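You operate a simulated robot arm through the tools that you are given. There is no shell and no other tool.

The job below is to be done with a simulated robot arm. You get a single attempt, and the scene is never put back.

TASK
Set the press up for 3 red hoses, grey slider at SHORT.
Fine: red hose stub in the pull holder, batch knob to 3, die knob to the size on the stub, clear guard shut.

It is judged by the outcome, as a careful person would: the job done as asked, and still so three seconds after it is handed in. It fails if anything else is knocked over, pushed out of place, dropped, spilled or broken.

THE ROBOT
A 6-joint arm with a three-finger gripper, fixed in place. Base frame: the origin is at the foot of the arm, x ahead of it, y to its left, z up. Readings come in cm, degrees, newtons and seconds.
Its first joint turns from -166.0 to 166.0 degrees. Payload 4.89 kg.
The TCP is the grasp point between the finger pads, 3 cm short of the fingertips. In the tool frame z runs along the fingers and y along their closing line. Largest opening 16.4 cm; the body of the gripper starts 12.5 cm behind the TCP.
Orientation is that of the tool frame in the base frame, as [roll, pitch, yaw] about the fixed x, y, z axes, in that order (R = Rz(yaw) Ry(pitch) Rx(roll)). With the fingers straight down and closing along the base's y, the tool's x points along the base's -x, its y along +y and its z along -z.

THE INTERFACE
- The arm moves only by the tool move_arm. Its arguments are lists of equal length, an entry for each row: "translation": the shift along the tool's x, y, z in units of 25 mm (1.0 is 25 mm), a list of three; "dr": the turn, a rotation vector about the tool's x, y, z in units of 5 degrees (1.0 is 5 degrees), a list of three; "gripper": the finger opening in cm, from 0 to 16.4. In form: {"translation": [[dx, dy, dz], ...], "dr": [[wx, wy, wz], ...], "gripper": [gripper, ...]}. A call has 1 to 20 rows; each row shifts and turns the commanded pose from where the row before left it, along the tool's axes as they then stand. A call with a number of a shift or a turn outside -1 to 1 is refused whole. Rows are played at 5 a second. More than 5 cm and 8.6 degrees between two rows, or a gripper value outside its range, and nothing of the call is played. A pose out of reach is approached as far as the arm can. The call stops where the force on the tool passes 70 N (or 10 N more than at its start, if that is more) or the arm is blocked; 0.2 s more then pass. The fingers move at their own pace (about 10.8 cm/s each) and stop on an object; they squeeze with about 24 N. The grip force told is the motor's: it shows also when the fingers shut on nothing. Time passes only in rows, and 0.2 s behind the last, so rows that do not move let the fingers close. It gives the time, the measured TCP pose, the force on the tool (base axes), the opening and the grip force at its end, in the units of the frame above (readings bear some noise), with the torque about the TCP (base axes, N m) and any sound that the robot's microphone picked up, and new pictures: "pictures" is both (left out), scene, wrist or none.
- Cameras (640 x 400 px; columns grow to the right, rows downward): "scene" is fixed at [22.19, -64.93, 156.37]; the picture's right is [0.78, -0.62, 0.00], its down [-0.47, -0.59, -0.66] and it looks along [0.41, 0.52, -0.75] (base axes); focal length 326 px, centre (320, 200). "wrist" rides on the gripper at [7.6, -0.2, -15.2] in the tool frame; the picture's right is [0.02, 1.00, 0.00], its down [-0.88, 0.02, -0.47] and it looks along [-0.47, 0.01, 0.88] (tool axes); focal length 247 px, centre (320, 200). There is no depth. A picture from a camera that has moved, and an enlarged one, comes with that camera's place and axes in the base frame and with its lens.
- lift_body(by): slides the trunk up (or, below 0, down) by that many cm; the arm rides with it, the base frame stays. It gives what a move gives, with no picture.
- enlarge(camera, box): a new picture of the part [left, top, right, bottom] of that camera's present view, enlarged. The clock stands still meanwhile.
- close_job(): hands the job in; it is judged then, once.

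Nothing tells you positions but the pictures and the camera data. Unless the task says otherwise, let go and move clear before handing in.

The tools are called after "Request:" as a command line: name --argument value ..., lists and objects as JSON in quotes. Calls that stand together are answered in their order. move_arm: Moves the arm, as the interface text tells. Its arguments: {"type":"object","properties":{"translation":{"type":"array","items":{"type":"array","items":{"type":"number"}}},"dr":{"type":"array","items":{"type":"array","items":{"type":"number"}}},"gripper":{"type":"array","items":{"type":"number"}},"pictures":{"type":"string","enum":["both","scene","wrist","none"]}},"required":["translation","dr","gripper"]} The other tools are called the same way: lift_body (by) slides the trunk up or down; enlarge (camera, box) takes an enlarged picture of a part of a camera's view; close_job () hands the job in.

At the start:

```text
time_s: 0.0
tcp_pos: [40.94, 33.94, 110.98]
tcp_rot: [-179.9, 0.0, -180.0]
force: [0.5, 0.2, -1.1]
torque: [0.02, 0.04, 0.01]
grip_width: 16.38
gripper_force: 0.0
trunk travel left (down, up): [-17.5, 21.5]
```

scene: 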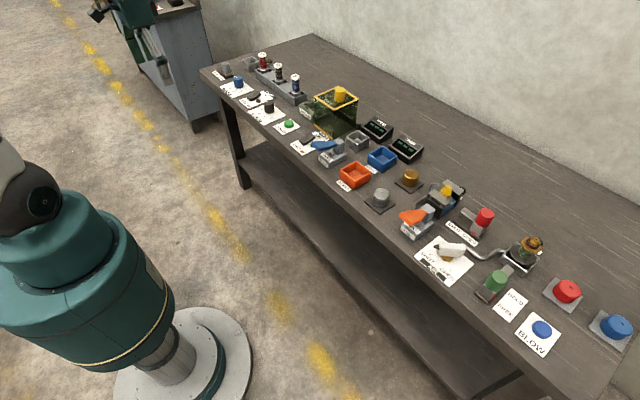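
wrist: 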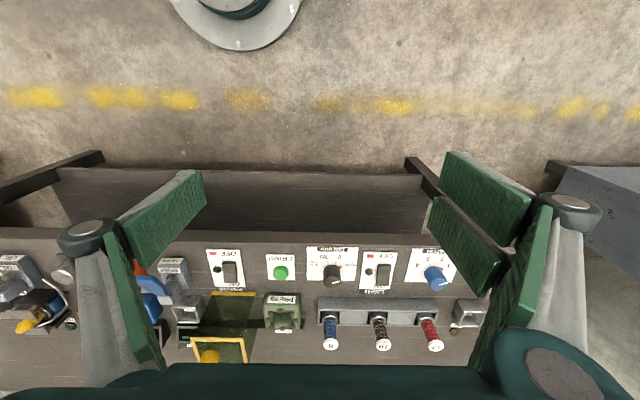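

I see a workbench with many controls; the press area with guard, knobs and hose stubs seems to be at the far-left end of the bench. I'll take enlarged pictures first to read the labels.

Request:
enlarge --camera "scene" --box '[200, 40, 360, 140]'

Request:
enlarge --camera "scene" --box '[280, 80, 440, 180]'

Request:
enlarge --camera "scene" --box '[380, 170, 640, 360]'

Request:
enlarge --camera "wrist" --box '[150, 230, 330, 370]'

Request:
enlarge --camera "wrist" --box '[290, 230, 500, 370]'

```text
4.00 times, centred on (280, 90) of scene
camera zoom: at [22.19, -64.93, 156.37], right [0.78, -0.62, 0.0], down [-0.47, -0.59, -0.66], along [0.41, 0.52, -0.75], focal length 1302 px, centre (480, 640)
```

zoom: 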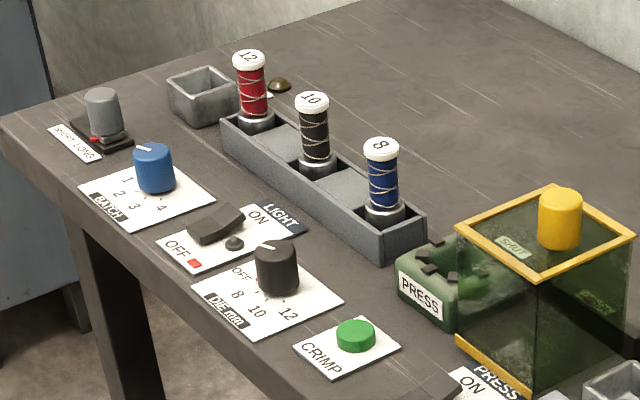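

```text
4.00 times, centred on (360, 130) of scene
camera zoom: at [22.19, -64.93, 156.37], right [0.78, -0.62, 0.0], down [-0.47, -0.59, -0.66], along [0.41, 0.52, -0.75], focal length 1302 px, centre (160, 480)
```

zoom: 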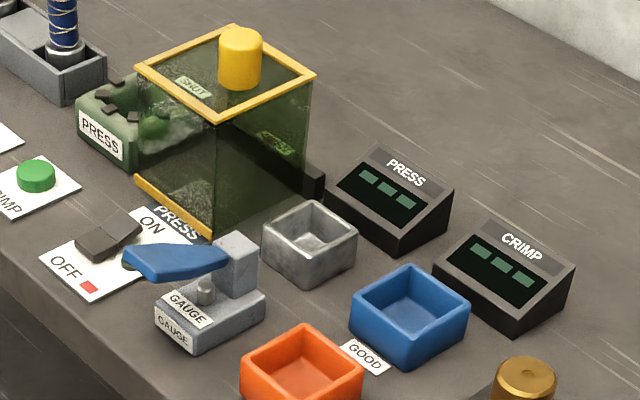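

```text
2.11 times, centred on (510, 265) of scene
camera zoom: at [22.19, -64.93, 156.37], right [0.78, -0.62, 0.0], down [-0.47, -0.59, -0.66], along [0.41, 0.52, -0.75], focal length 685 px, centre (-80, 63)
```

zoom: 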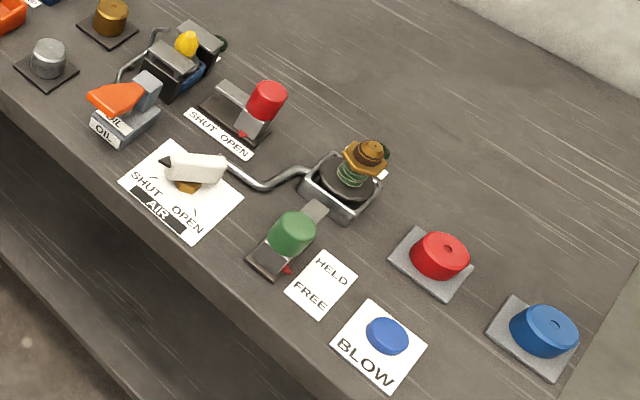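

```text
2.86 times, centred on (240, 300) of wrist
camera zoom: at [33.45, 33.66, 126.36], right [-0.02, 1.0, 0.0], down [0.88, 0.02, 0.47], along [0.47, 0.01, -0.88], focal length 706 px, centre (549, -86)
```

zoom: 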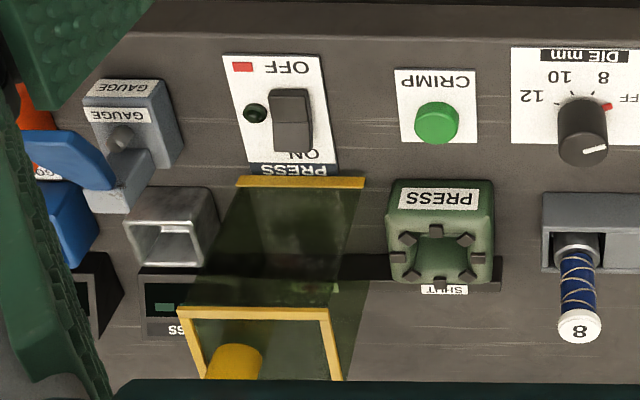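

```text
2.86 times, centred on (395, 300) of wrist
camera zoom: at [33.45, 33.66, 126.36], right [-0.02, 1.0, 0.0], down [0.88, 0.02, 0.47], along [0.47, 0.01, -0.88], focal length 706 px, centre (106, -86)
```

zoom: 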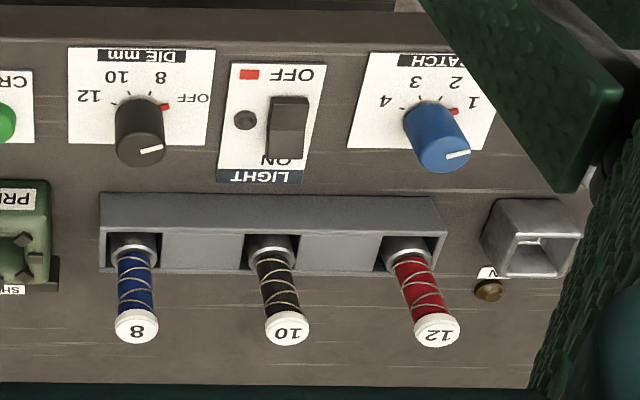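

I see the press row on the left part of the bench: blue BATCH knob, black DIE knob, three hose stubs, green press with a sliding clear guard, and a grey SHORT/LONG slider at the far left. I estimate the bench top at z≈79 with the batch knob near (78, 63); next I'll move the wrist camera left for a clearer look.

Request:
move_arm --translation '[[0, 1, 0], [0, 1, 0], [0, 1, 0], [0, 1, 0], [0, 1, 0], [0, 1, 0], [0, 1, 0], [0, 1, 0], [0, 1, 0], [0, 1, 0], [0, 1, 0]]' --dr '[[0, 0, 0], [0, 0, 0], [0, 0, 0], [0, 0, 0], [0, 0, 0], [0, 0, 0], [0, 0, 0], [0, 0, 0], [0, 0, 0], [0, 0, 0], [0, 0, 0]]' --gripper '[16.4, 16.4, 16.4, 16.4, 16.4, 16.4, 16.4, 16.4, 16.4, 16.4, 16.4]'

```text
time_s: 2.4
tcp_pos: [40.93, 61.53, 111.15]
tcp_rot: [180.0, 0.0, -180.0]
force: [-0.2, -1.5, 0.9]
torque: [0.15, 0.01, 0.02]
grip_width: 16.4
gripper_force: 0.1
trunk travel left (down, up): [-17.5, 21.5]
camera wrist: at [33.45, 61.25, 126.47], right [-0.02, 1.0, 0.0], down [0.88, 0.02, 0.47], along [0.47, 0.01, -0.88], focal length 247 px, centre (320, 200)
```

scene: 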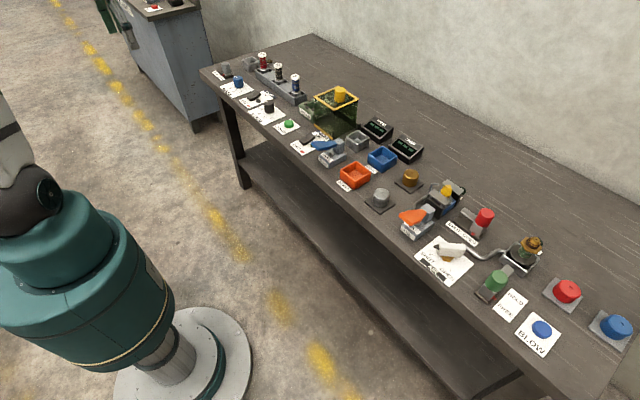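
wrist: 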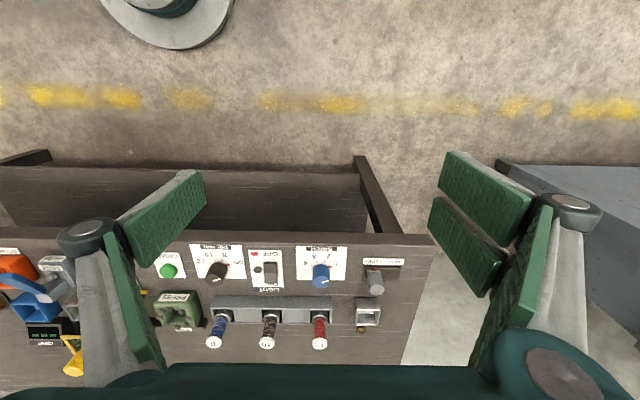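

Request:
enlarge --camera "wrist" --box '[270, 235, 430, 355]'

Request:
enlarge --camera "wrist" --box '[140, 235, 300, 355]'

Request:
enlarge --camera "wrist" --box '[345, 250, 415, 340]'

```text
3.33 times, centred on (350, 295) of wrist
camera zoom: at [33.45, 61.25, 126.47], right [-0.02, 1.0, 0.0], down [0.88, 0.02, 0.47], along [0.47, 0.01, -0.88], focal length 823 px, centre (220, -117)
```

zoom: 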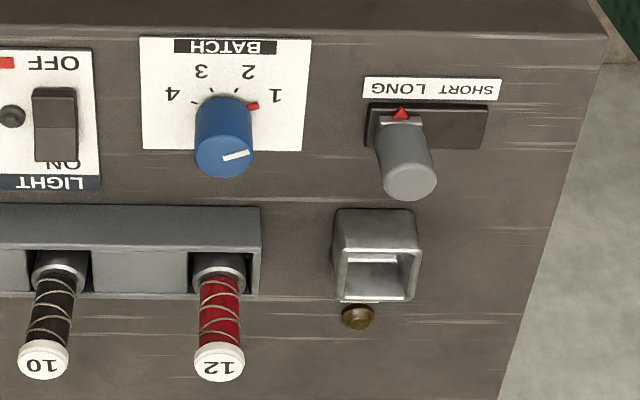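

```text
3.33 times, centred on (220, 295) of wrist
camera zoom: at [33.45, 61.25, 126.47], right [-0.02, 1.0, 0.0], down [0.88, 0.02, 0.47], along [0.47, 0.01, -0.88], focal length 823 px, centre (653, -117)
```

zoom: 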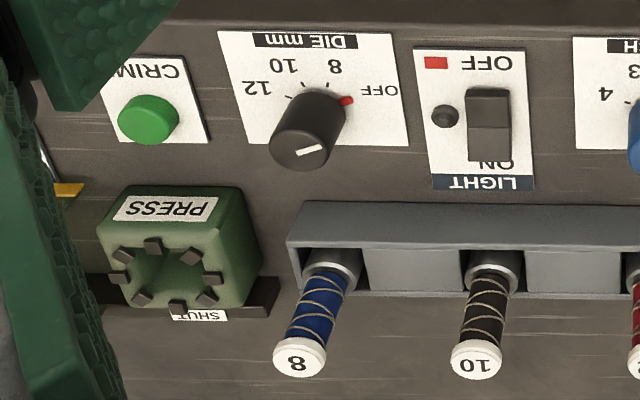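

```text
4.44 times, centred on (380, 295) of wrist
camera zoom: at [33.45, 61.25, 126.47], right [-0.02, 1.0, 0.0], down [0.88, 0.02, 0.47], along [0.47, 0.01, -0.88], focal length 1098 px, centre (53, -222)
```

zoom: 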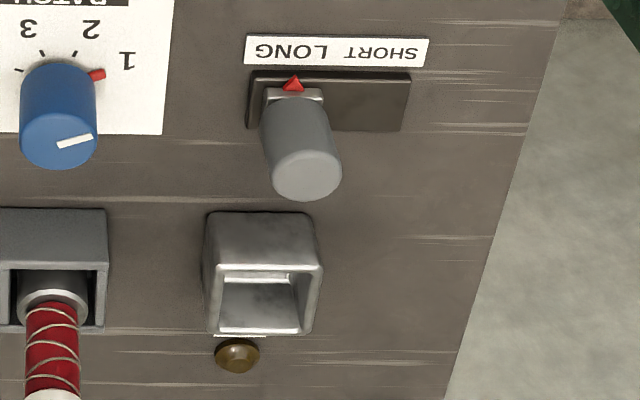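

I see the red stub is marked 12, the batch knob is at 1, the die knob at OFF and the slider at LONG. Two similar square metal cups exist, so I need to find which one is the pull holder by its label.

Request:
enlarge --camera "scene" --box '[236, 48, 276, 76]'

Request:
enlarge --camera "scene" --box '[335, 120, 385, 155]'

Request:
enlarge --camera "wrist" --box '[0, 240, 160, 380]'

Request:
enlarge --camera "wrist" --box '[350, 315, 380, 340]'

```text
14.29 times, centred on (256, 62) of scene
camera zoom: at [22.19, -64.93, 156.37], right [0.78, -0.62, 0.0], down [-0.47, -0.59, -0.66], along [0.41, 0.52, -0.75], focal length 4651 px, centre (1234, 2171)
```

zoom: 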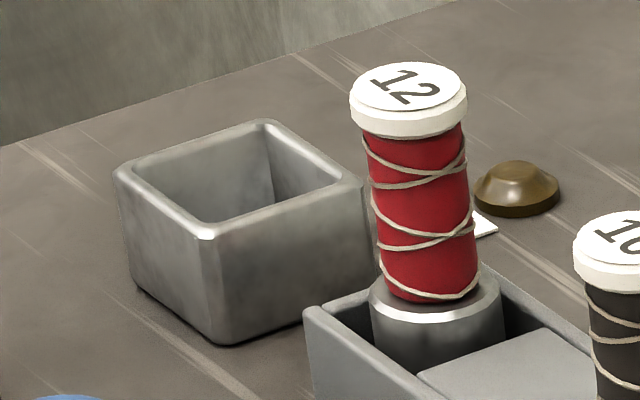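

```text
11.43 times, centred on (360, 138) of scene
camera zoom: at [22.19, -64.93, 156.37], right [0.78, -0.62, 0.0], down [-0.47, -0.59, -0.66], along [0.41, 0.52, -0.75], focal length 3721 px, centre (-137, 914)
```

zoom: 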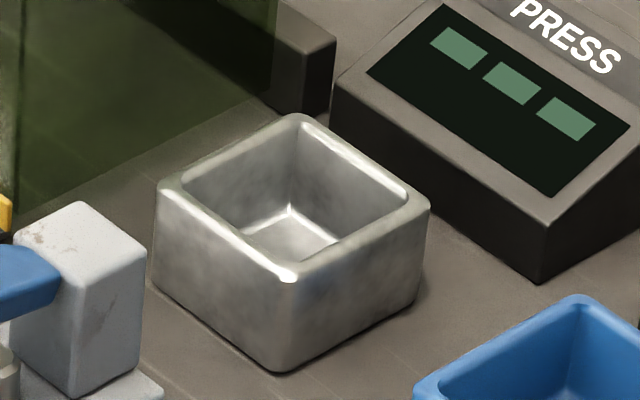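

```text
2.86 times, centred on (80, 310) of wrist
camera zoom: at [33.45, 61.25, 126.47], right [-0.02, 1.0, 0.0], down [0.88, 0.02, 0.47], along [0.47, 0.01, -0.88], focal length 706 px, centre (1006, -114)
```

zoom: 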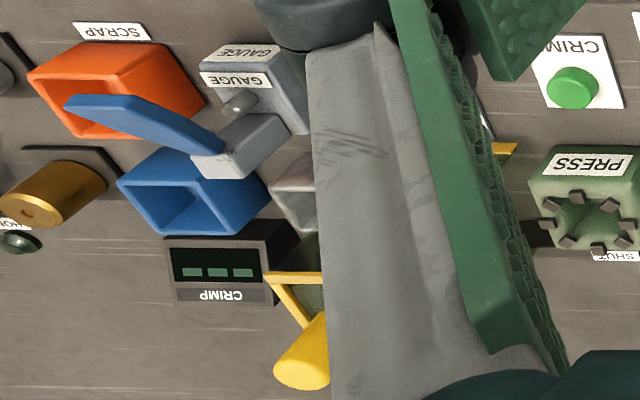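

```text
16.00 times, centred on (365, 328) of wrist
camera zoom: at [33.45, 61.25, 126.47], right [-0.02, 1.0, 0.0], down [0.88, 0.02, 0.47], along [0.47, 0.01, -0.88], focal length 3952 px, centre (-400, -1840)
```

zoom: 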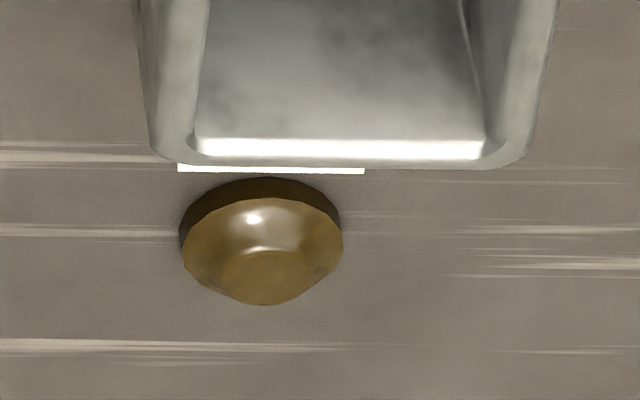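

The left cup has a label hidden behind it and an amber lamp, and the other cup near the press shows none. I'll move the camera forward over the bench (staying at z≈111, well above everything) to read the hidden labels.

Request:
move_arm --translation '[[-1, 0, 0], [-1, 0, 0], [-1, 0, 0], [-1, 0, 0], [-1, 0, 0], [-1, 0, 0], [-1, 0, 0], [-1, 0, 0], [-1, 0, 0], [-1, 0, 0]]' --dr '[[0, 0, 0], [0, 0, 0], [0, 0, 0], [0, 0, 0], [0, 0, 0], [0, 0, 0], [0, 0, 0], [0, 0, 0], [0, 0, 0], [0, 0, 0]]' --gripper '[16.4, 16.4, 16.4, 16.4, 16.4, 16.4, 16.4, 16.4, 16.4, 16.4]'

```text
time_s: 4.6
tcp_pos: [65.94, 61.44, 111.34]
tcp_rot: [-179.9, 0.0, -179.8]
force: [-0.8, -1.0, -0.3]
torque: [0.01, -0.16, 0.02]
grip_width: 16.38
gripper_force: 0.1
trunk travel left (down, up): [-17.5, 21.5]
camera wrist: at [58.4, 61.22, 126.71], right [-0.02, 1.0, 0.0], down [0.88, 0.02, 0.47], along [0.47, 0.01, -0.88], focal length 247 px, centre (320, 200)
```

scene: 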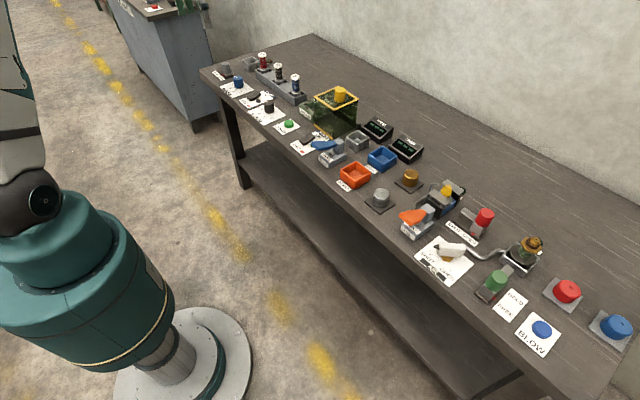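
wrist: 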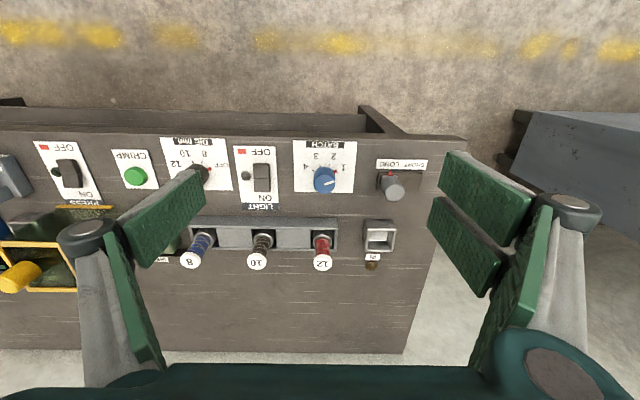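

Request:
enlarge --camera "wrist" --box '[350, 210, 410, 280]'

Request:
enlarge --camera "wrist" --box '[0, 135, 200, 295]'

Request:
enlarge --camera "wrist" --box '[280, 140, 440, 280]'

```text
5.71 times, centred on (380, 245) of wrist
camera zoom: at [58.4, 61.22, 126.71], right [-0.02, 1.0, 0.0], down [0.88, 0.02, 0.47], along [0.47, 0.01, -0.88], focal length 1411 px, centre (-23, -57)
```

zoom: 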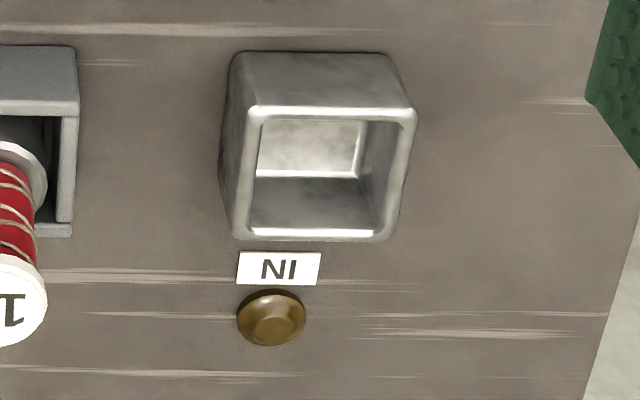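

```text
2.50 times, centred on (100, 215) of wrist
camera zoom: at [58.4, 61.22, 126.71], right [-0.02, 1.0, 0.0], down [0.88, 0.02, 0.47], along [0.47, 0.01, -0.88], focal length 617 px, centre (870, 162)
```

zoom: 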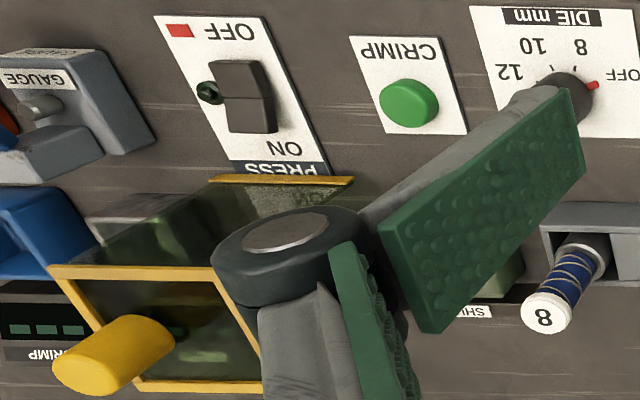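

```text
2.86 times, centred on (360, 210) of wrist
camera zoom: at [58.4, 61.22, 126.71], right [-0.02, 1.0, 0.0], down [0.88, 0.02, 0.47], along [0.47, 0.01, -0.88], focal length 706 px, centre (206, 171)
```

zoom: 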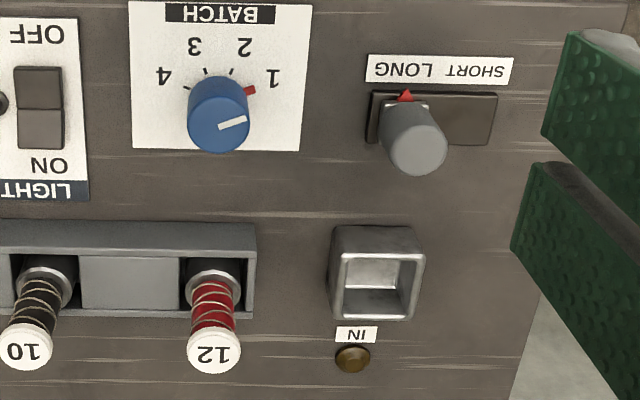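

The left cup is marked "IN", so it isn't necessarily the pull holder; I need to read the labels around the second cup and further right. I'll move the camera to the right along the bench.

Request:
move_arm --translation '[[0, -1, 0], [0, -1, 0], [0, -1, 0], [0, -1, 0], [0, -1, 0], [0, -1, 0], [0, -1, 0], [0, -1, 0], [0, -1, 0], [0, -1, 0], [0, -1, 0], [0, -1, 0], [0, -1, 0], [0, -1, 0], [0, -1, 0]]' --dr '[[0, 0, 0], [0, 0, 0], [0, 0, 0], [0, 0, 0], [0, 0, 0], [0, 0, 0], [0, 0, 0], [0, 0, 0], [0, 0, 0], [0, 0, 0], [0, 0, 0], [0, 0, 0], [0, 0, 0], [0, 0, 0], [0, 0, 0]]' --gripper '[16.4, 16.4, 16.4, 16.4, 16.4, 16.4, 16.4, 16.4, 16.4, 16.4, 16.4, 16.4, 16.4, 16.4, 16.4]' --pictures "wrist"

```text
time_s: 7.8
tcp_pos: [65.99, 23.82, 110.87]
tcp_rot: [-179.9, 0.0, -179.9]
force: [0.0, 0.7, 0.4]
torque: [-0.16, -0.02, 0.01]
grip_width: 16.41
gripper_force: 0.0
trunk travel left (down, up): [-17.5, 21.5]
camera wrist: at [58.46, 23.62, 126.25], right [-0.02, 1.0, 0.0], down [0.88, 0.02, 0.47], along [0.47, 0.01, -0.88], focal length 247 px, centre (320, 200)
```

wrist: 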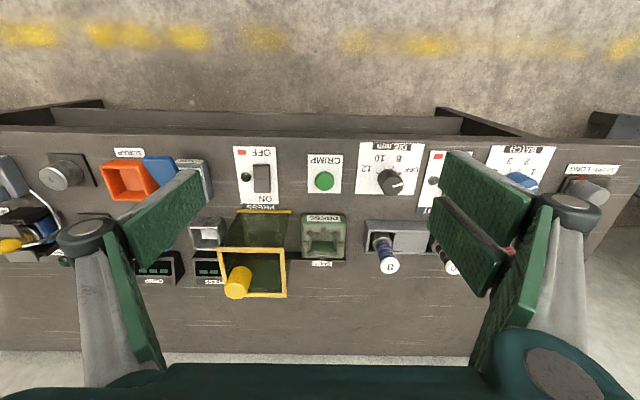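

Request:
enlarge --camera "wrist" --box '[90, 140, 290, 300]'

Request:
enlarge --camera "wrist" --box '[0, 140, 160, 280]'

Request:
enlarge --camera "wrist" --box '[180, 200, 360, 310]'

```text
2.50 times, centred on (190, 220) of wrist
camera zoom: at [58.46, 23.62, 126.25], right [-0.02, 1.0, 0.0], down [0.88, 0.02, 0.47], along [0.47, 0.01, -0.88], focal length 617 px, centre (645, 150)
```

zoom: 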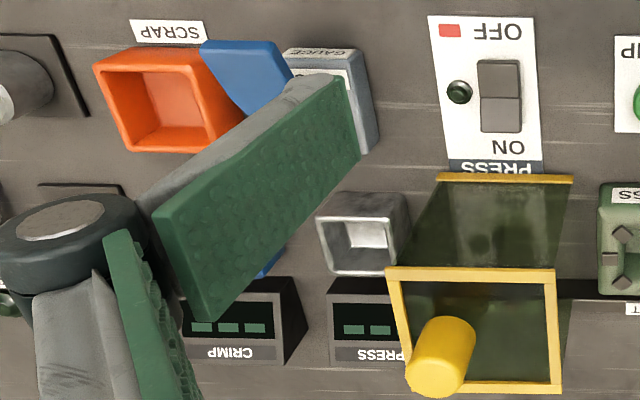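

```text
2.86 times, centred on (80, 210) of wrist
camera zoom: at [58.46, 23.62, 126.25], right [-0.02, 1.0, 0.0], down [0.88, 0.02, 0.47], along [0.47, 0.01, -0.88], focal length 706 px, centre (1006, 171)
```

zoom: 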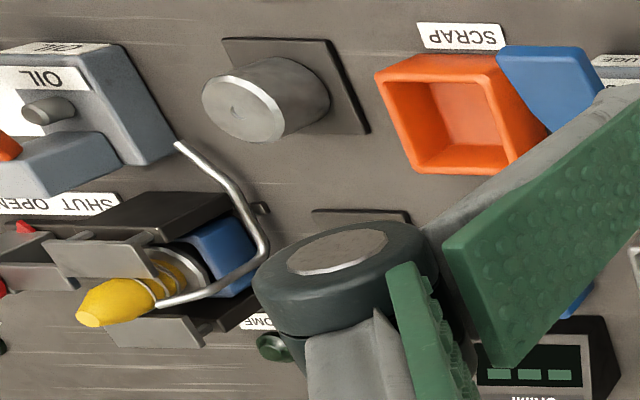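

```text
3.56 times, centred on (270, 255) of wrist
camera zoom: at [58.46, 23.62, 126.25], right [-0.02, 1.0, 0.0], down [0.88, 0.02, 0.47], along [0.47, 0.01, -0.88], focal length 878 px, centre (498, 4)
```

zoom: 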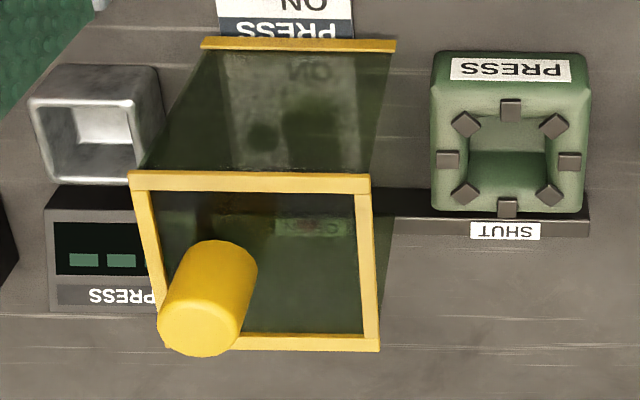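

The second cup by the press carries no visible label yet. I'll keep surveying to the right so I don't miss a marked pull holder.

Request:
move_arm --translation '[[0, -1, 0], [0, -1, 0], [0, -1, 0], [0, -1, 0], [0, -1, 0], [0, -1, 0], [0, -1, 0], [0, -1, 0], [0, -1, 0], [0, -1, 0]]' --dr '[[0, 0, 0], [0, 0, 0], [0, 0, 0], [0, 0, 0], [0, 0, 0], [0, 0, 0], [0, 0, 0], [0, 0, 0], [0, 0, 0], [0, 0, 0]]' --gripper '[16.4, 16.4, 16.4, 16.4, 16.4, 16.4, 16.4, 16.4, 16.4, 16.4]' --pictures "wrist"

```text
time_s: 10.0
tcp_pos: [66.0, -1.34, 111.03]
tcp_rot: [-180.0, 0.0, -179.9]
force: [0.0, 0.1, 0.1]
torque: [-0.12, 0.04, 0.04]
grip_width: 16.38
gripper_force: 0.0
trunk travel left (down, up): [-17.5, 21.5]
camera wrist: at [58.48, -1.43, 126.33], right [-0.02, 1.0, 0.0], down [0.88, 0.02, 0.47], along [0.47, 0.01, -0.88], focal length 247 px, centre (320, 200)
```

wrist: 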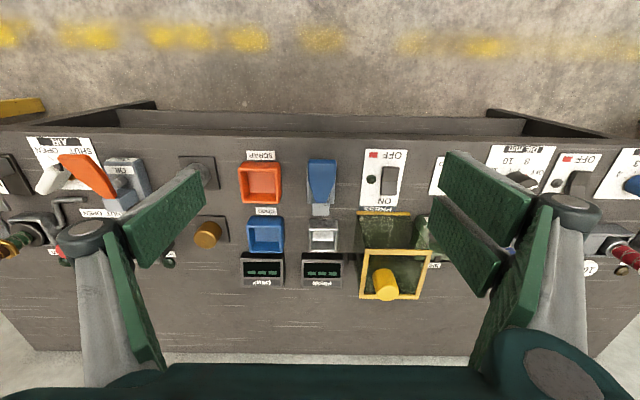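

Request:
enlarge --camera "wrist" --box '[220, 140, 380, 300]'

Request:
enlarge --camera "wrist" --box '[0, 130, 220, 280]'

Request:
enlarge --camera "wrist" --box '[570, 130, 640, 290]'

```text
2.50 times, centred on (300, 220) of wrist
camera zoom: at [58.48, -1.43, 126.33], right [-0.02, 1.0, 0.0], down [0.88, 0.02, 0.47], along [0.47, 0.01, -0.88], focal length 617 px, centre (370, 150)
```

zoom: 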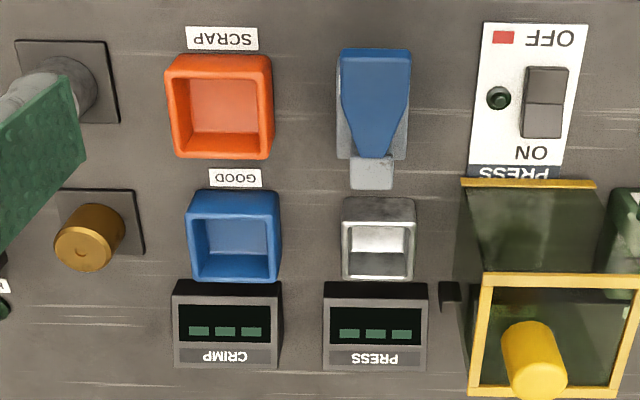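

```text
2.67 times, centred on (110, 205) of wrist
camera zoom: at [58.48, -1.43, 126.33], right [-0.02, 1.0, 0.0], down [0.88, 0.02, 0.47], along [0.47, 0.01, -0.88], focal length 659 px, centre (880, 187)
```

zoom: 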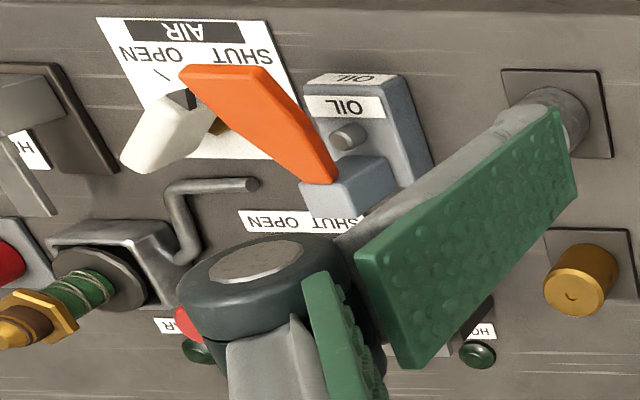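

```text
2.50 times, centred on (605, 210) of wrist
camera zoom: at [58.48, -1.43, 126.33], right [-0.02, 1.0, 0.0], down [0.88, 0.02, 0.47], along [0.47, 0.01, -0.88], focal length 617 px, centre (-392, 175)
```

zoom: 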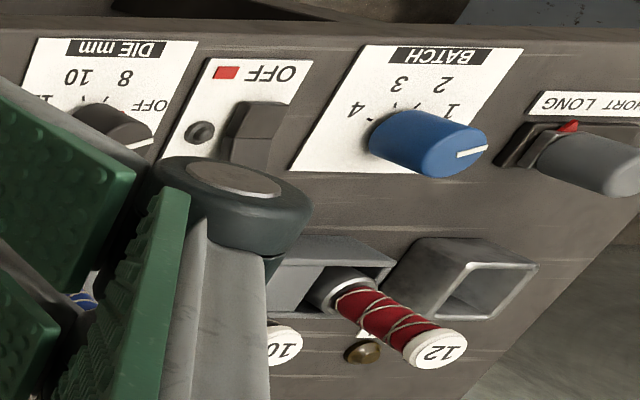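

No "PULL" label so far. I'll continue to the right end of the bench.

Request:
move_arm --translation '[[0, -1, 0], [0, -1, 0], [0, -1, 0], [0, -1, 0], [0, -1, 0], [0, -1, 0], [0, -1, 0], [0, -1, 0], [0, -1, 0], [0, -1, 0], [0, -1, 0], [0, -1, 0], [0, -1, 0]]' --dr '[[0, 0, 0], [0, 0, 0], [0, 0, 0], [0, 0, 0], [0, 0, 0], [0, 0, 0], [0, 0, 0], [0, 0, 0], [0, 0, 0], [0, 0, 0], [0, 0, 0], [0, 0, 0], [0, 0, 0]]' --gripper '[16.4, 16.4, 16.4, 16.4, 16.4, 16.4, 16.4, 16.4, 16.4, 16.4, 16.4, 16.4, 16.4]' --pictures "wrist"

```text
time_s: 12.8
tcp_pos: [66.08, -33.81, 111.19]
tcp_rot: [-179.9, 0.0, -179.9]
force: [0.3, 1.2, 1.1]
torque: [-0.12, -0.03, -0.01]
grip_width: 16.43
gripper_force: 0.0
trunk travel left (down, up): [-17.5, 21.5]
camera wrist: at [58.54, -33.94, 126.41], right [-0.02, 1.0, 0.0], down [0.88, 0.02, 0.47], along [0.47, 0.01, -0.88], focal length 247 px, centre (320, 200)
```

wrist: 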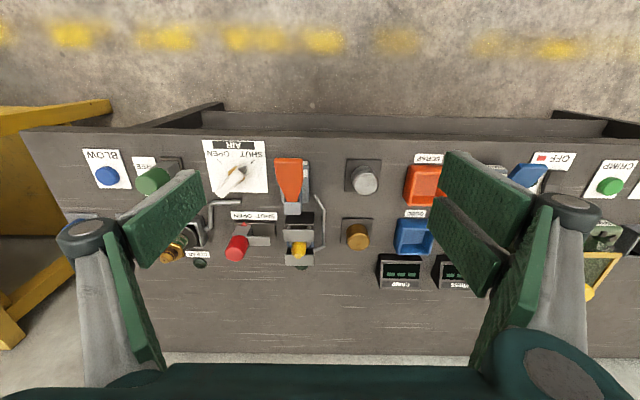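

Request:
enlarge --camera "wrist" --box '[60, 130, 220, 280]'

Request:
enlarge --camera "wrist" --box '[180, 130, 340, 280]'

Request:
enlarge --camera "scene" --box '[480, 220, 640, 360]'

```text
2.67 times, centred on (140, 205) of wrist
camera zoom: at [58.54, -33.94, 126.41], right [-0.02, 1.0, 0.0], down [0.88, 0.02, 0.47], along [0.47, 0.01, -0.88], focal length 659 px, centre (800, 187)
```

zoom: 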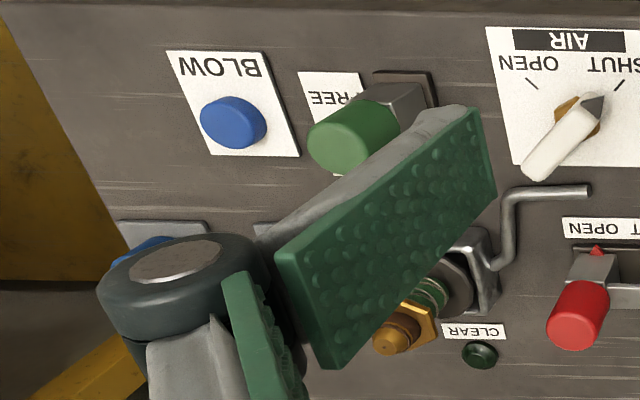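

```text
2.67 times, centred on (260, 205) of wrist
camera zoom: at [58.54, -33.94, 126.41], right [-0.02, 1.0, 0.0], down [0.88, 0.02, 0.47], along [0.47, 0.01, -0.88], focal length 659 px, centre (480, 187)
```

zoom: 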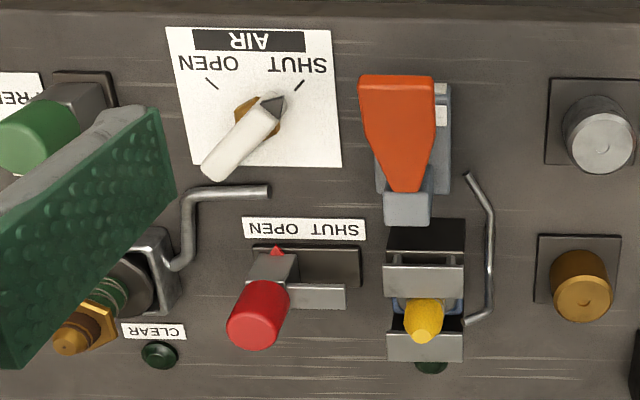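

```text
2.86 times, centred on (560, 290) of scene
camera zoom: at [22.19, -64.93, 156.37], right [0.78, -0.62, 0.0], down [-0.47, -0.59, -0.66], along [0.41, 0.52, -0.75], focal length 930 px, centre (-366, -57)
```

zoom: 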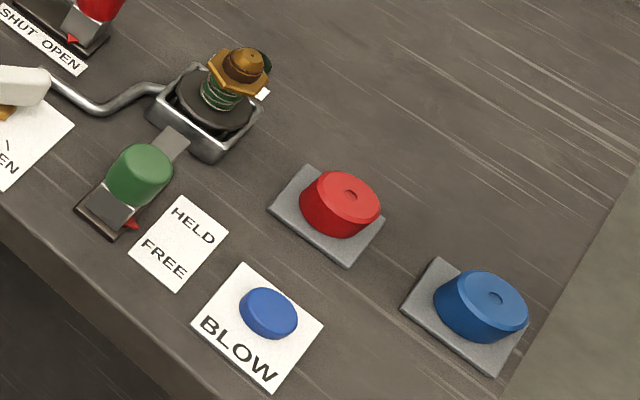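

No holder carries a "PULL" label, so it must be one of the two small steel cups: the one beside the stub rack has an "IN" lamp like the other station lamps, which fits a holder that senses a stub. I'll start with the guard: its yellow knob is at about (91, 10.5, 97), so I'll move above it at safe height and look.

Request:
move_arm --translation '[[-0.42, 0.985, 0], [-0.42, 0.985, 0], [-0.42, 0.985, 0], [-0.42, 0.985, 0], [-0.42, 0.985, 0], [-0.42, 0.985, 0], [-0.42, 0.985, 0], [-0.42, 0.985, 0], [-0.42, 0.985, 0], [-0.42, 0.985, 0], [-0.42, 0.985, 0], [-0.42, 0.985, 0], [-0.42, 0.985, 0], [-0.42, 0.985, 0], [-0.42, 0.985, 0], [-0.42, 0.985, 0], [-0.42, 0.985, 0], [-0.42, 0.985, 0]]' --dr '[[0, 0, 0], [0, 0, 0], [0, 0, 0], [0, 0, 0], [0, 0, 0], [0, 0, 0], [0, 0, 0], [0, 0, 0], [0, 0, 0], [0, 0, 0], [0, 0, 0], [0, 0, 0], [0, 0, 0], [0, 0, 0], [0, 0, 0], [0, 0, 0], [0, 0, 0], [0, 0, 0]]' --gripper '[8, 8, 8, 8, 8, 8, 8, 8, 8, 8, 8, 8, 8, 8, 8, 8, 8, 8]' --pictures "both"

```text
time_s: 16.6
tcp_pos: [84.69, 10.6, 111.0]
tcp_rot: [-180.0, 0.0, -180.0]
force: [-1.1, -1.0, 0.3]
torque: [0.04, -0.06, -0.02]
grip_width: 7.99
gripper_force: 0.0
trunk travel left (down, up): [-17.5, 21.5]
camera wrist: at [77.17, 10.27, 126.26], right [-0.02, 1.0, 0.0], down [0.88, 0.02, 0.47], along [0.47, 0.01, -0.88], focal length 247 px, centre (320, 200)
```

scene: 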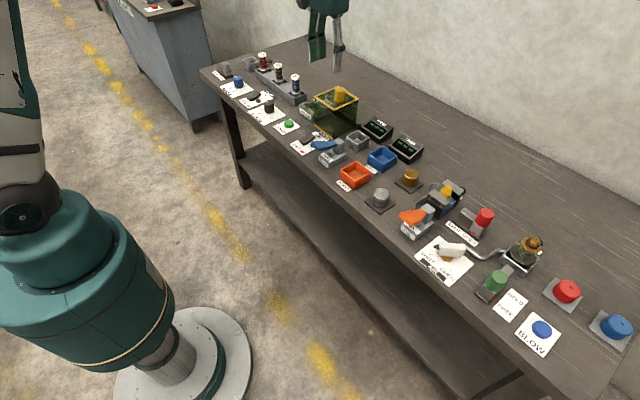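
wrist: 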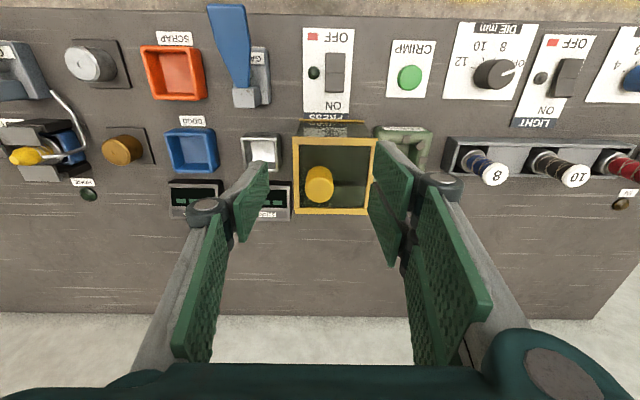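

Request:
enlarge --camera "wrist" --box '[230, 100, 450, 240]'

Request:
enlarge --camera "wrist" --box '[430, 10, 550, 110]'

Request:
enlarge --camera "wrist" --box '[560, 20, 640, 120]'

```text
2.86 times, centred on (340, 170) of wrist
camera zoom: at [77.17, 10.27, 126.26], right [-0.02, 1.0, 0.0], down [0.88, 0.02, 0.47], along [0.47, 0.01, -0.88], focal length 706 px, centre (263, 286)
```

zoom: 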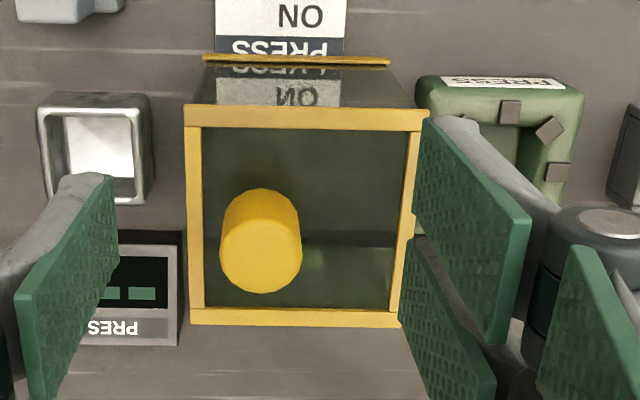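

```text
4.00 times, centred on (490, 60) of wrist
camera zoom: at [77.17, 10.27, 126.26], right [-0.02, 1.0, 0.0], down [0.88, 0.02, 0.47], along [0.47, 0.01, -0.88], focal length 988 px, centre (-360, 760)
```

zoom: 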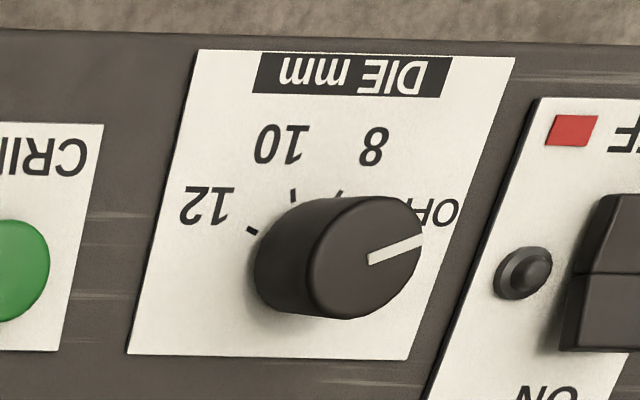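

```text
4.00 times, centred on (600, 70) of wrist
camera zoom: at [77.17, 10.27, 126.26], right [-0.02, 1.0, 0.0], down [0.88, 0.02, 0.47], along [0.47, 0.01, -0.88], focal length 988 px, centre (-800, 720)
```

zoom: 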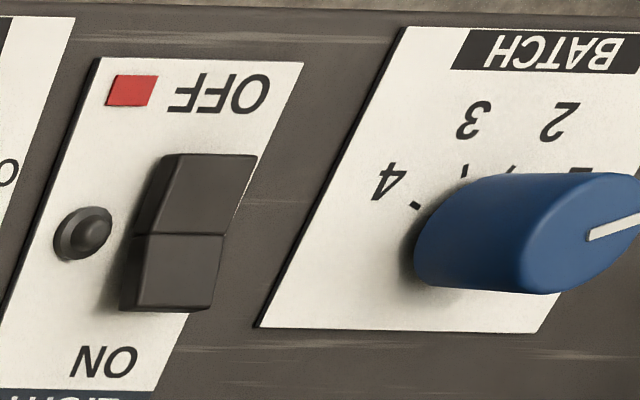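

The guard is open (spans y≈6.7–18, press centre y≈25) and its yellow knob is at about (90.6, 10.5). I'll move over it and descend with the fingers straddling the knob.

Request:
move_arm --translation '[[-0.79, 0, 0], [-0.79, 0, 0], [-0.79, 0, 0], [0, 0, 0.9], [0, 0, 0.9], [0, 0, 0.9], [0, 0, 0.9], [0, 0, 0.8]]' --dr '[[0, 0, 0], [0, 0, 0], [0, 0, 0], [0, 0, 0], [0, 0, 0], [0, 0, 0], [0, 0, 0], [0, 0, 0]]' --gripper '[8, 8, 8, 8, 8, 8, 8, 8]' --pictures "both"

```text
time_s: 18.4
tcp_pos: [90.64, 10.66, 99.86]
tcp_rot: [-179.9, 0.0, -180.0]
force: [-1.2, 0.4, 1.6]
torque: [0.0, -0.04, 0.0]
grip_width: 7.99
gripper_force: 0.0
trunk travel left (down, up): [-17.5, 21.5]
camera wrist: at [83.17, 10.43, 115.18], right [-0.02, 1.0, 0.0], down [0.88, 0.02, 0.47], along [0.47, 0.01, -0.88], focal length 247 px, centre (320, 200)
```

scene: 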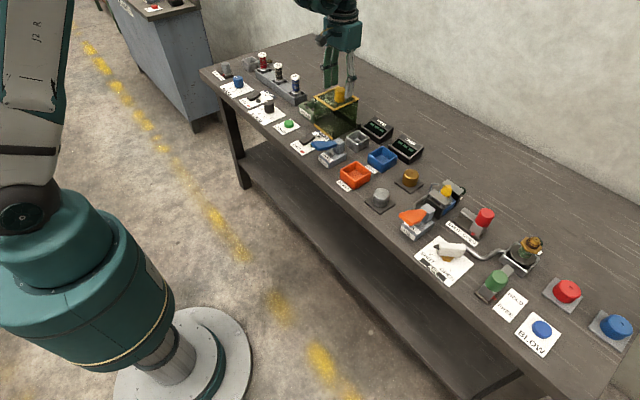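
wrist: 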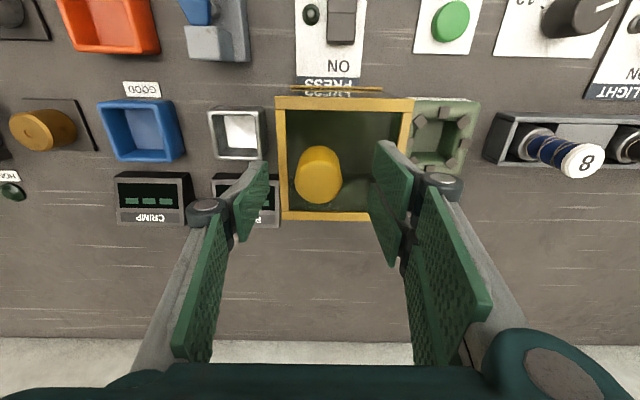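

The knob is centred between the fingers. I'll descend so the tips stay just above the guard's top frame (z≈93) and close on the knob.

Request:
move_arm --translation '[[0, 0, 0.6], [0, 0, 0.6], [0, 0, 0], [0, 0, 0], [0, 0, 0], [0, 0, 0]]' --dr '[[0, 0, 0], [0, 0, 0], [0, 0, 0], [0, 0, 0], [0, 0, 0], [0, 0, 0]]' --gripper '[8, 8, 6, 4, 3, 3]' --pictures "wrist"

```text
time_s: 19.8
tcp_pos: [90.98, 10.53, 96.89]
tcp_rot: [-179.9, 0.0, -180.0]
force: [-1.1, -0.1, -0.6]
torque: [-0.03, -0.04, 0.06]
grip_width: 3.66
gripper_force: 45.1
trunk travel left (down, up): [-17.5, 21.5]
camera wrist: at [83.34, 10.35, 112.26], right [-0.02, 1.0, 0.0], down [0.88, 0.02, 0.47], along [0.47, 0.01, -0.88], focal length 247 px, centre (320, 200)
```

wrist: 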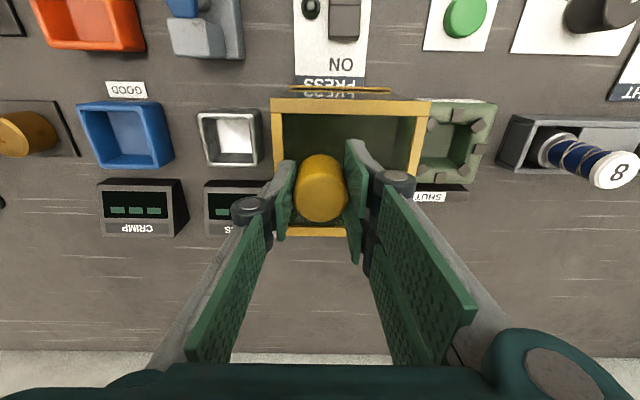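

The knob is gripped (3.66 cm). Now I slide the guard toward +y, watching the force.

Request:
move_arm --translation '[[0, 0.4, 0], [0, 0.5, 0], [0, 0.5, 0], [0, 0.5, 0], [0, 0.5, 0], [0, 0.5, 0], [0, 0.5, 0], [0, 0.5, 0]]' --dr '[[0, 0, 0], [0, 0, 0], [0, 0, 0], [0, 0, 0], [0, 0, 0], [0, 0, 0], [0, 0, 0], [0, 0, 0]]' --gripper '[3, 3, 3, 3, 3, 3, 3, 3]' --pictures "both"

```text
time_s: 21.6
tcp_pos: [91.07, 20.48, 97.05]
tcp_rot: [-179.9, 0.0, 180.0]
force: [-18.4, 0.6, -22.2]
torque: [-0.05, 0.51, 0.05]
grip_width: 3.65
gripper_force: 45.1
trunk travel left (down, up): [-17.5, 21.5]
camera wrist: at [83.42, 20.26, 112.3], right [-0.02, 1.0, 0.0], down [0.88, 0.02, 0.47], along [0.47, 0.01, -0.88], focal length 247 px, centre (320, 200)
```

scene: 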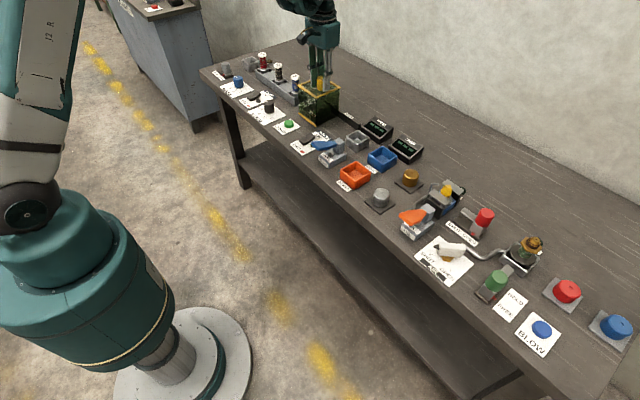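
wrist: 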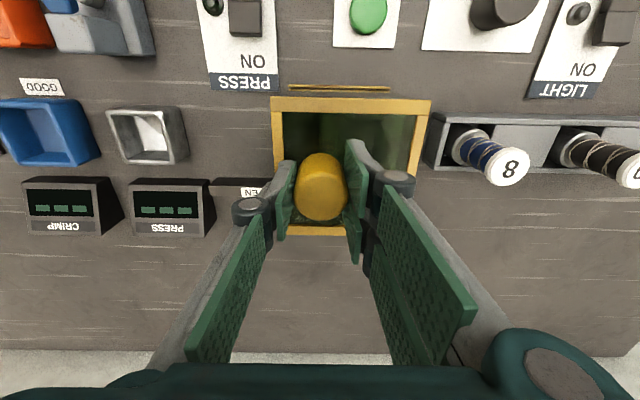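

The guard moved 10 cm and an "OPEN" label was uncovered behind it. A few more centimetres in small steps until it stops.

Request:
move_arm --translation '[[0, 0.25, 0], [0, 0.25, 0], [0, 0.25, 0], [0, 0.25, 0]]' --dr '[[0, 0, 0], [0, 0, 0], [0, 0, 0], [0, 0, 0]]' --gripper '[3, 3, 3, 3]' --pictures "both"

```text
time_s: 22.6
tcp_pos: [90.97, 22.95, 97.03]
tcp_rot: [179.9, 0.0, -180.0]
force: [10.3, 0.7, -15.4]
torque: [-0.04, 0.19, -0.12]
grip_width: 3.62
gripper_force: 45.2
trunk travel left (down, up): [-17.5, 21.5]
camera wrist: at [83.41, 22.73, 112.3], right [-0.02, 1.0, 0.0], down [0.88, 0.02, 0.47], along [0.47, 0.01, -0.88], focal length 247 px, centre (320, 200)
```

scene: 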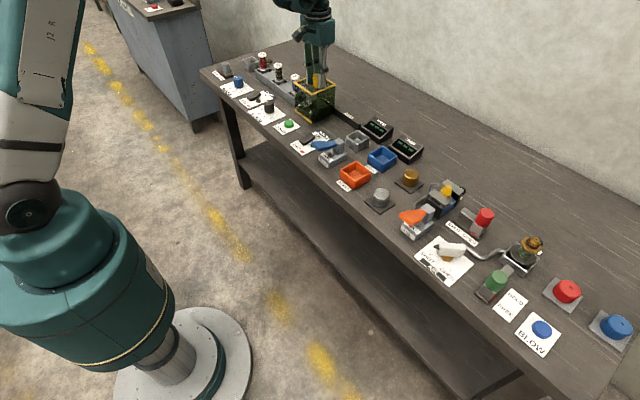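
wrist: 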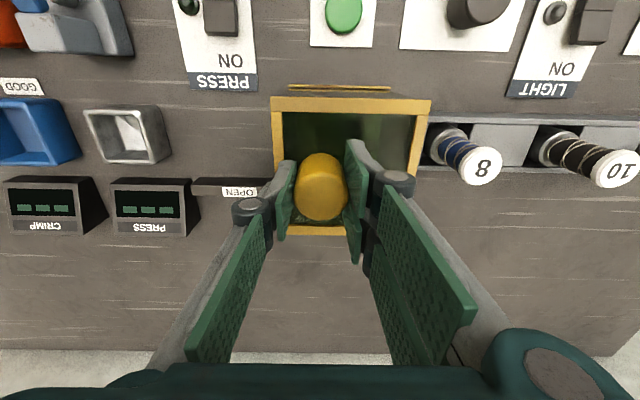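

Request:
move_arm --translation '[[0, 0.15, 0], [0, 0.15, 0], [0, 0.15, 0], [0, 0.15, 0]]' --dr '[[0, 0, 0], [0, 0, 0], [0, 0, 0], [0, 0, 0]]' --gripper '[3, 3, 3, 3]' --pictures "wrist"

```text
time_s: 23.4
tcp_pos: [90.95, 23.02, 97.05]
tcp_rot: [-179.7, 0.1, 179.7]
force: [2.8, -20.0, -7.6]
torque: [-0.13, -0.45, 0.04]
grip_width: 3.66
gripper_force: 45.3
trunk travel left (down, up): [-17.5, 21.5]
stopped in row 3: the force on the tool passed its limit at 76 N (the readings are from after the stop); the commanded pose is now the measured one
camera wrist: at [83.42, 22.96, 112.31], right [-0.02, 1.0, -0.01], down [0.88, 0.02, 0.47], along [0.47, 0.0, -0.88], focal length 247 px, centre (320, 200)
```

wrist: 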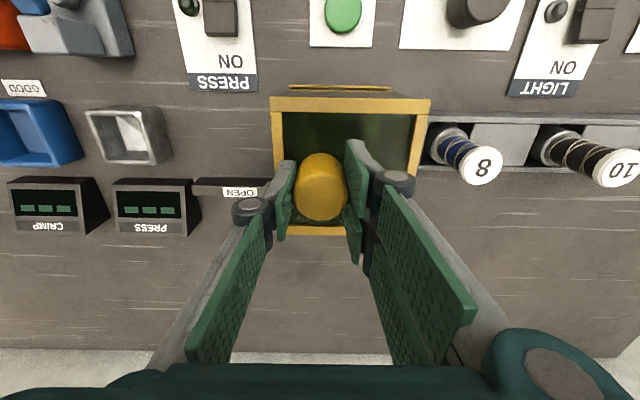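

The guard hit a stop at +12.5 cm. I'll check closely that it's the guard's end stop and nothing was pushed, before letting go.

Request:
enlarge --camera "wrist" --box '[250, 70, 480, 250]'

Request:
enlarge --camera "scene" --box '[250, 50, 370, 130]'

```text
2.22 times, centred on (365, 160) of wrist
camera zoom: at [83.42, 22.96, 112.31], right [-0.02, 1.0, -0.01], down [0.88, 0.02, 0.47], along [0.47, 0.0, -0.88], focal length 549 px, centre (220, 289)
```

zoom: 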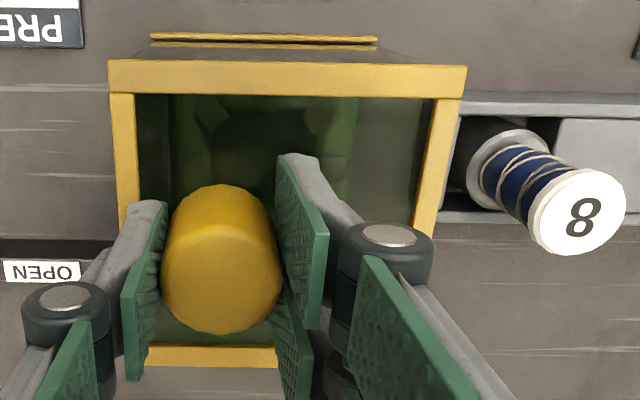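

```text
5.00 times, centred on (310, 90) of scene
camera zoom: at [22.19, -64.93, 156.37], right [0.78, -0.62, 0.0], down [-0.47, -0.59, -0.66], along [0.41, 0.52, -0.75], focal length 1628 px, centre (370, 750)
```

zoom: 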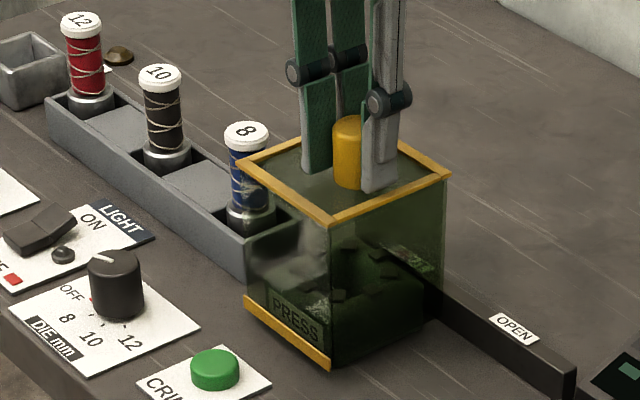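

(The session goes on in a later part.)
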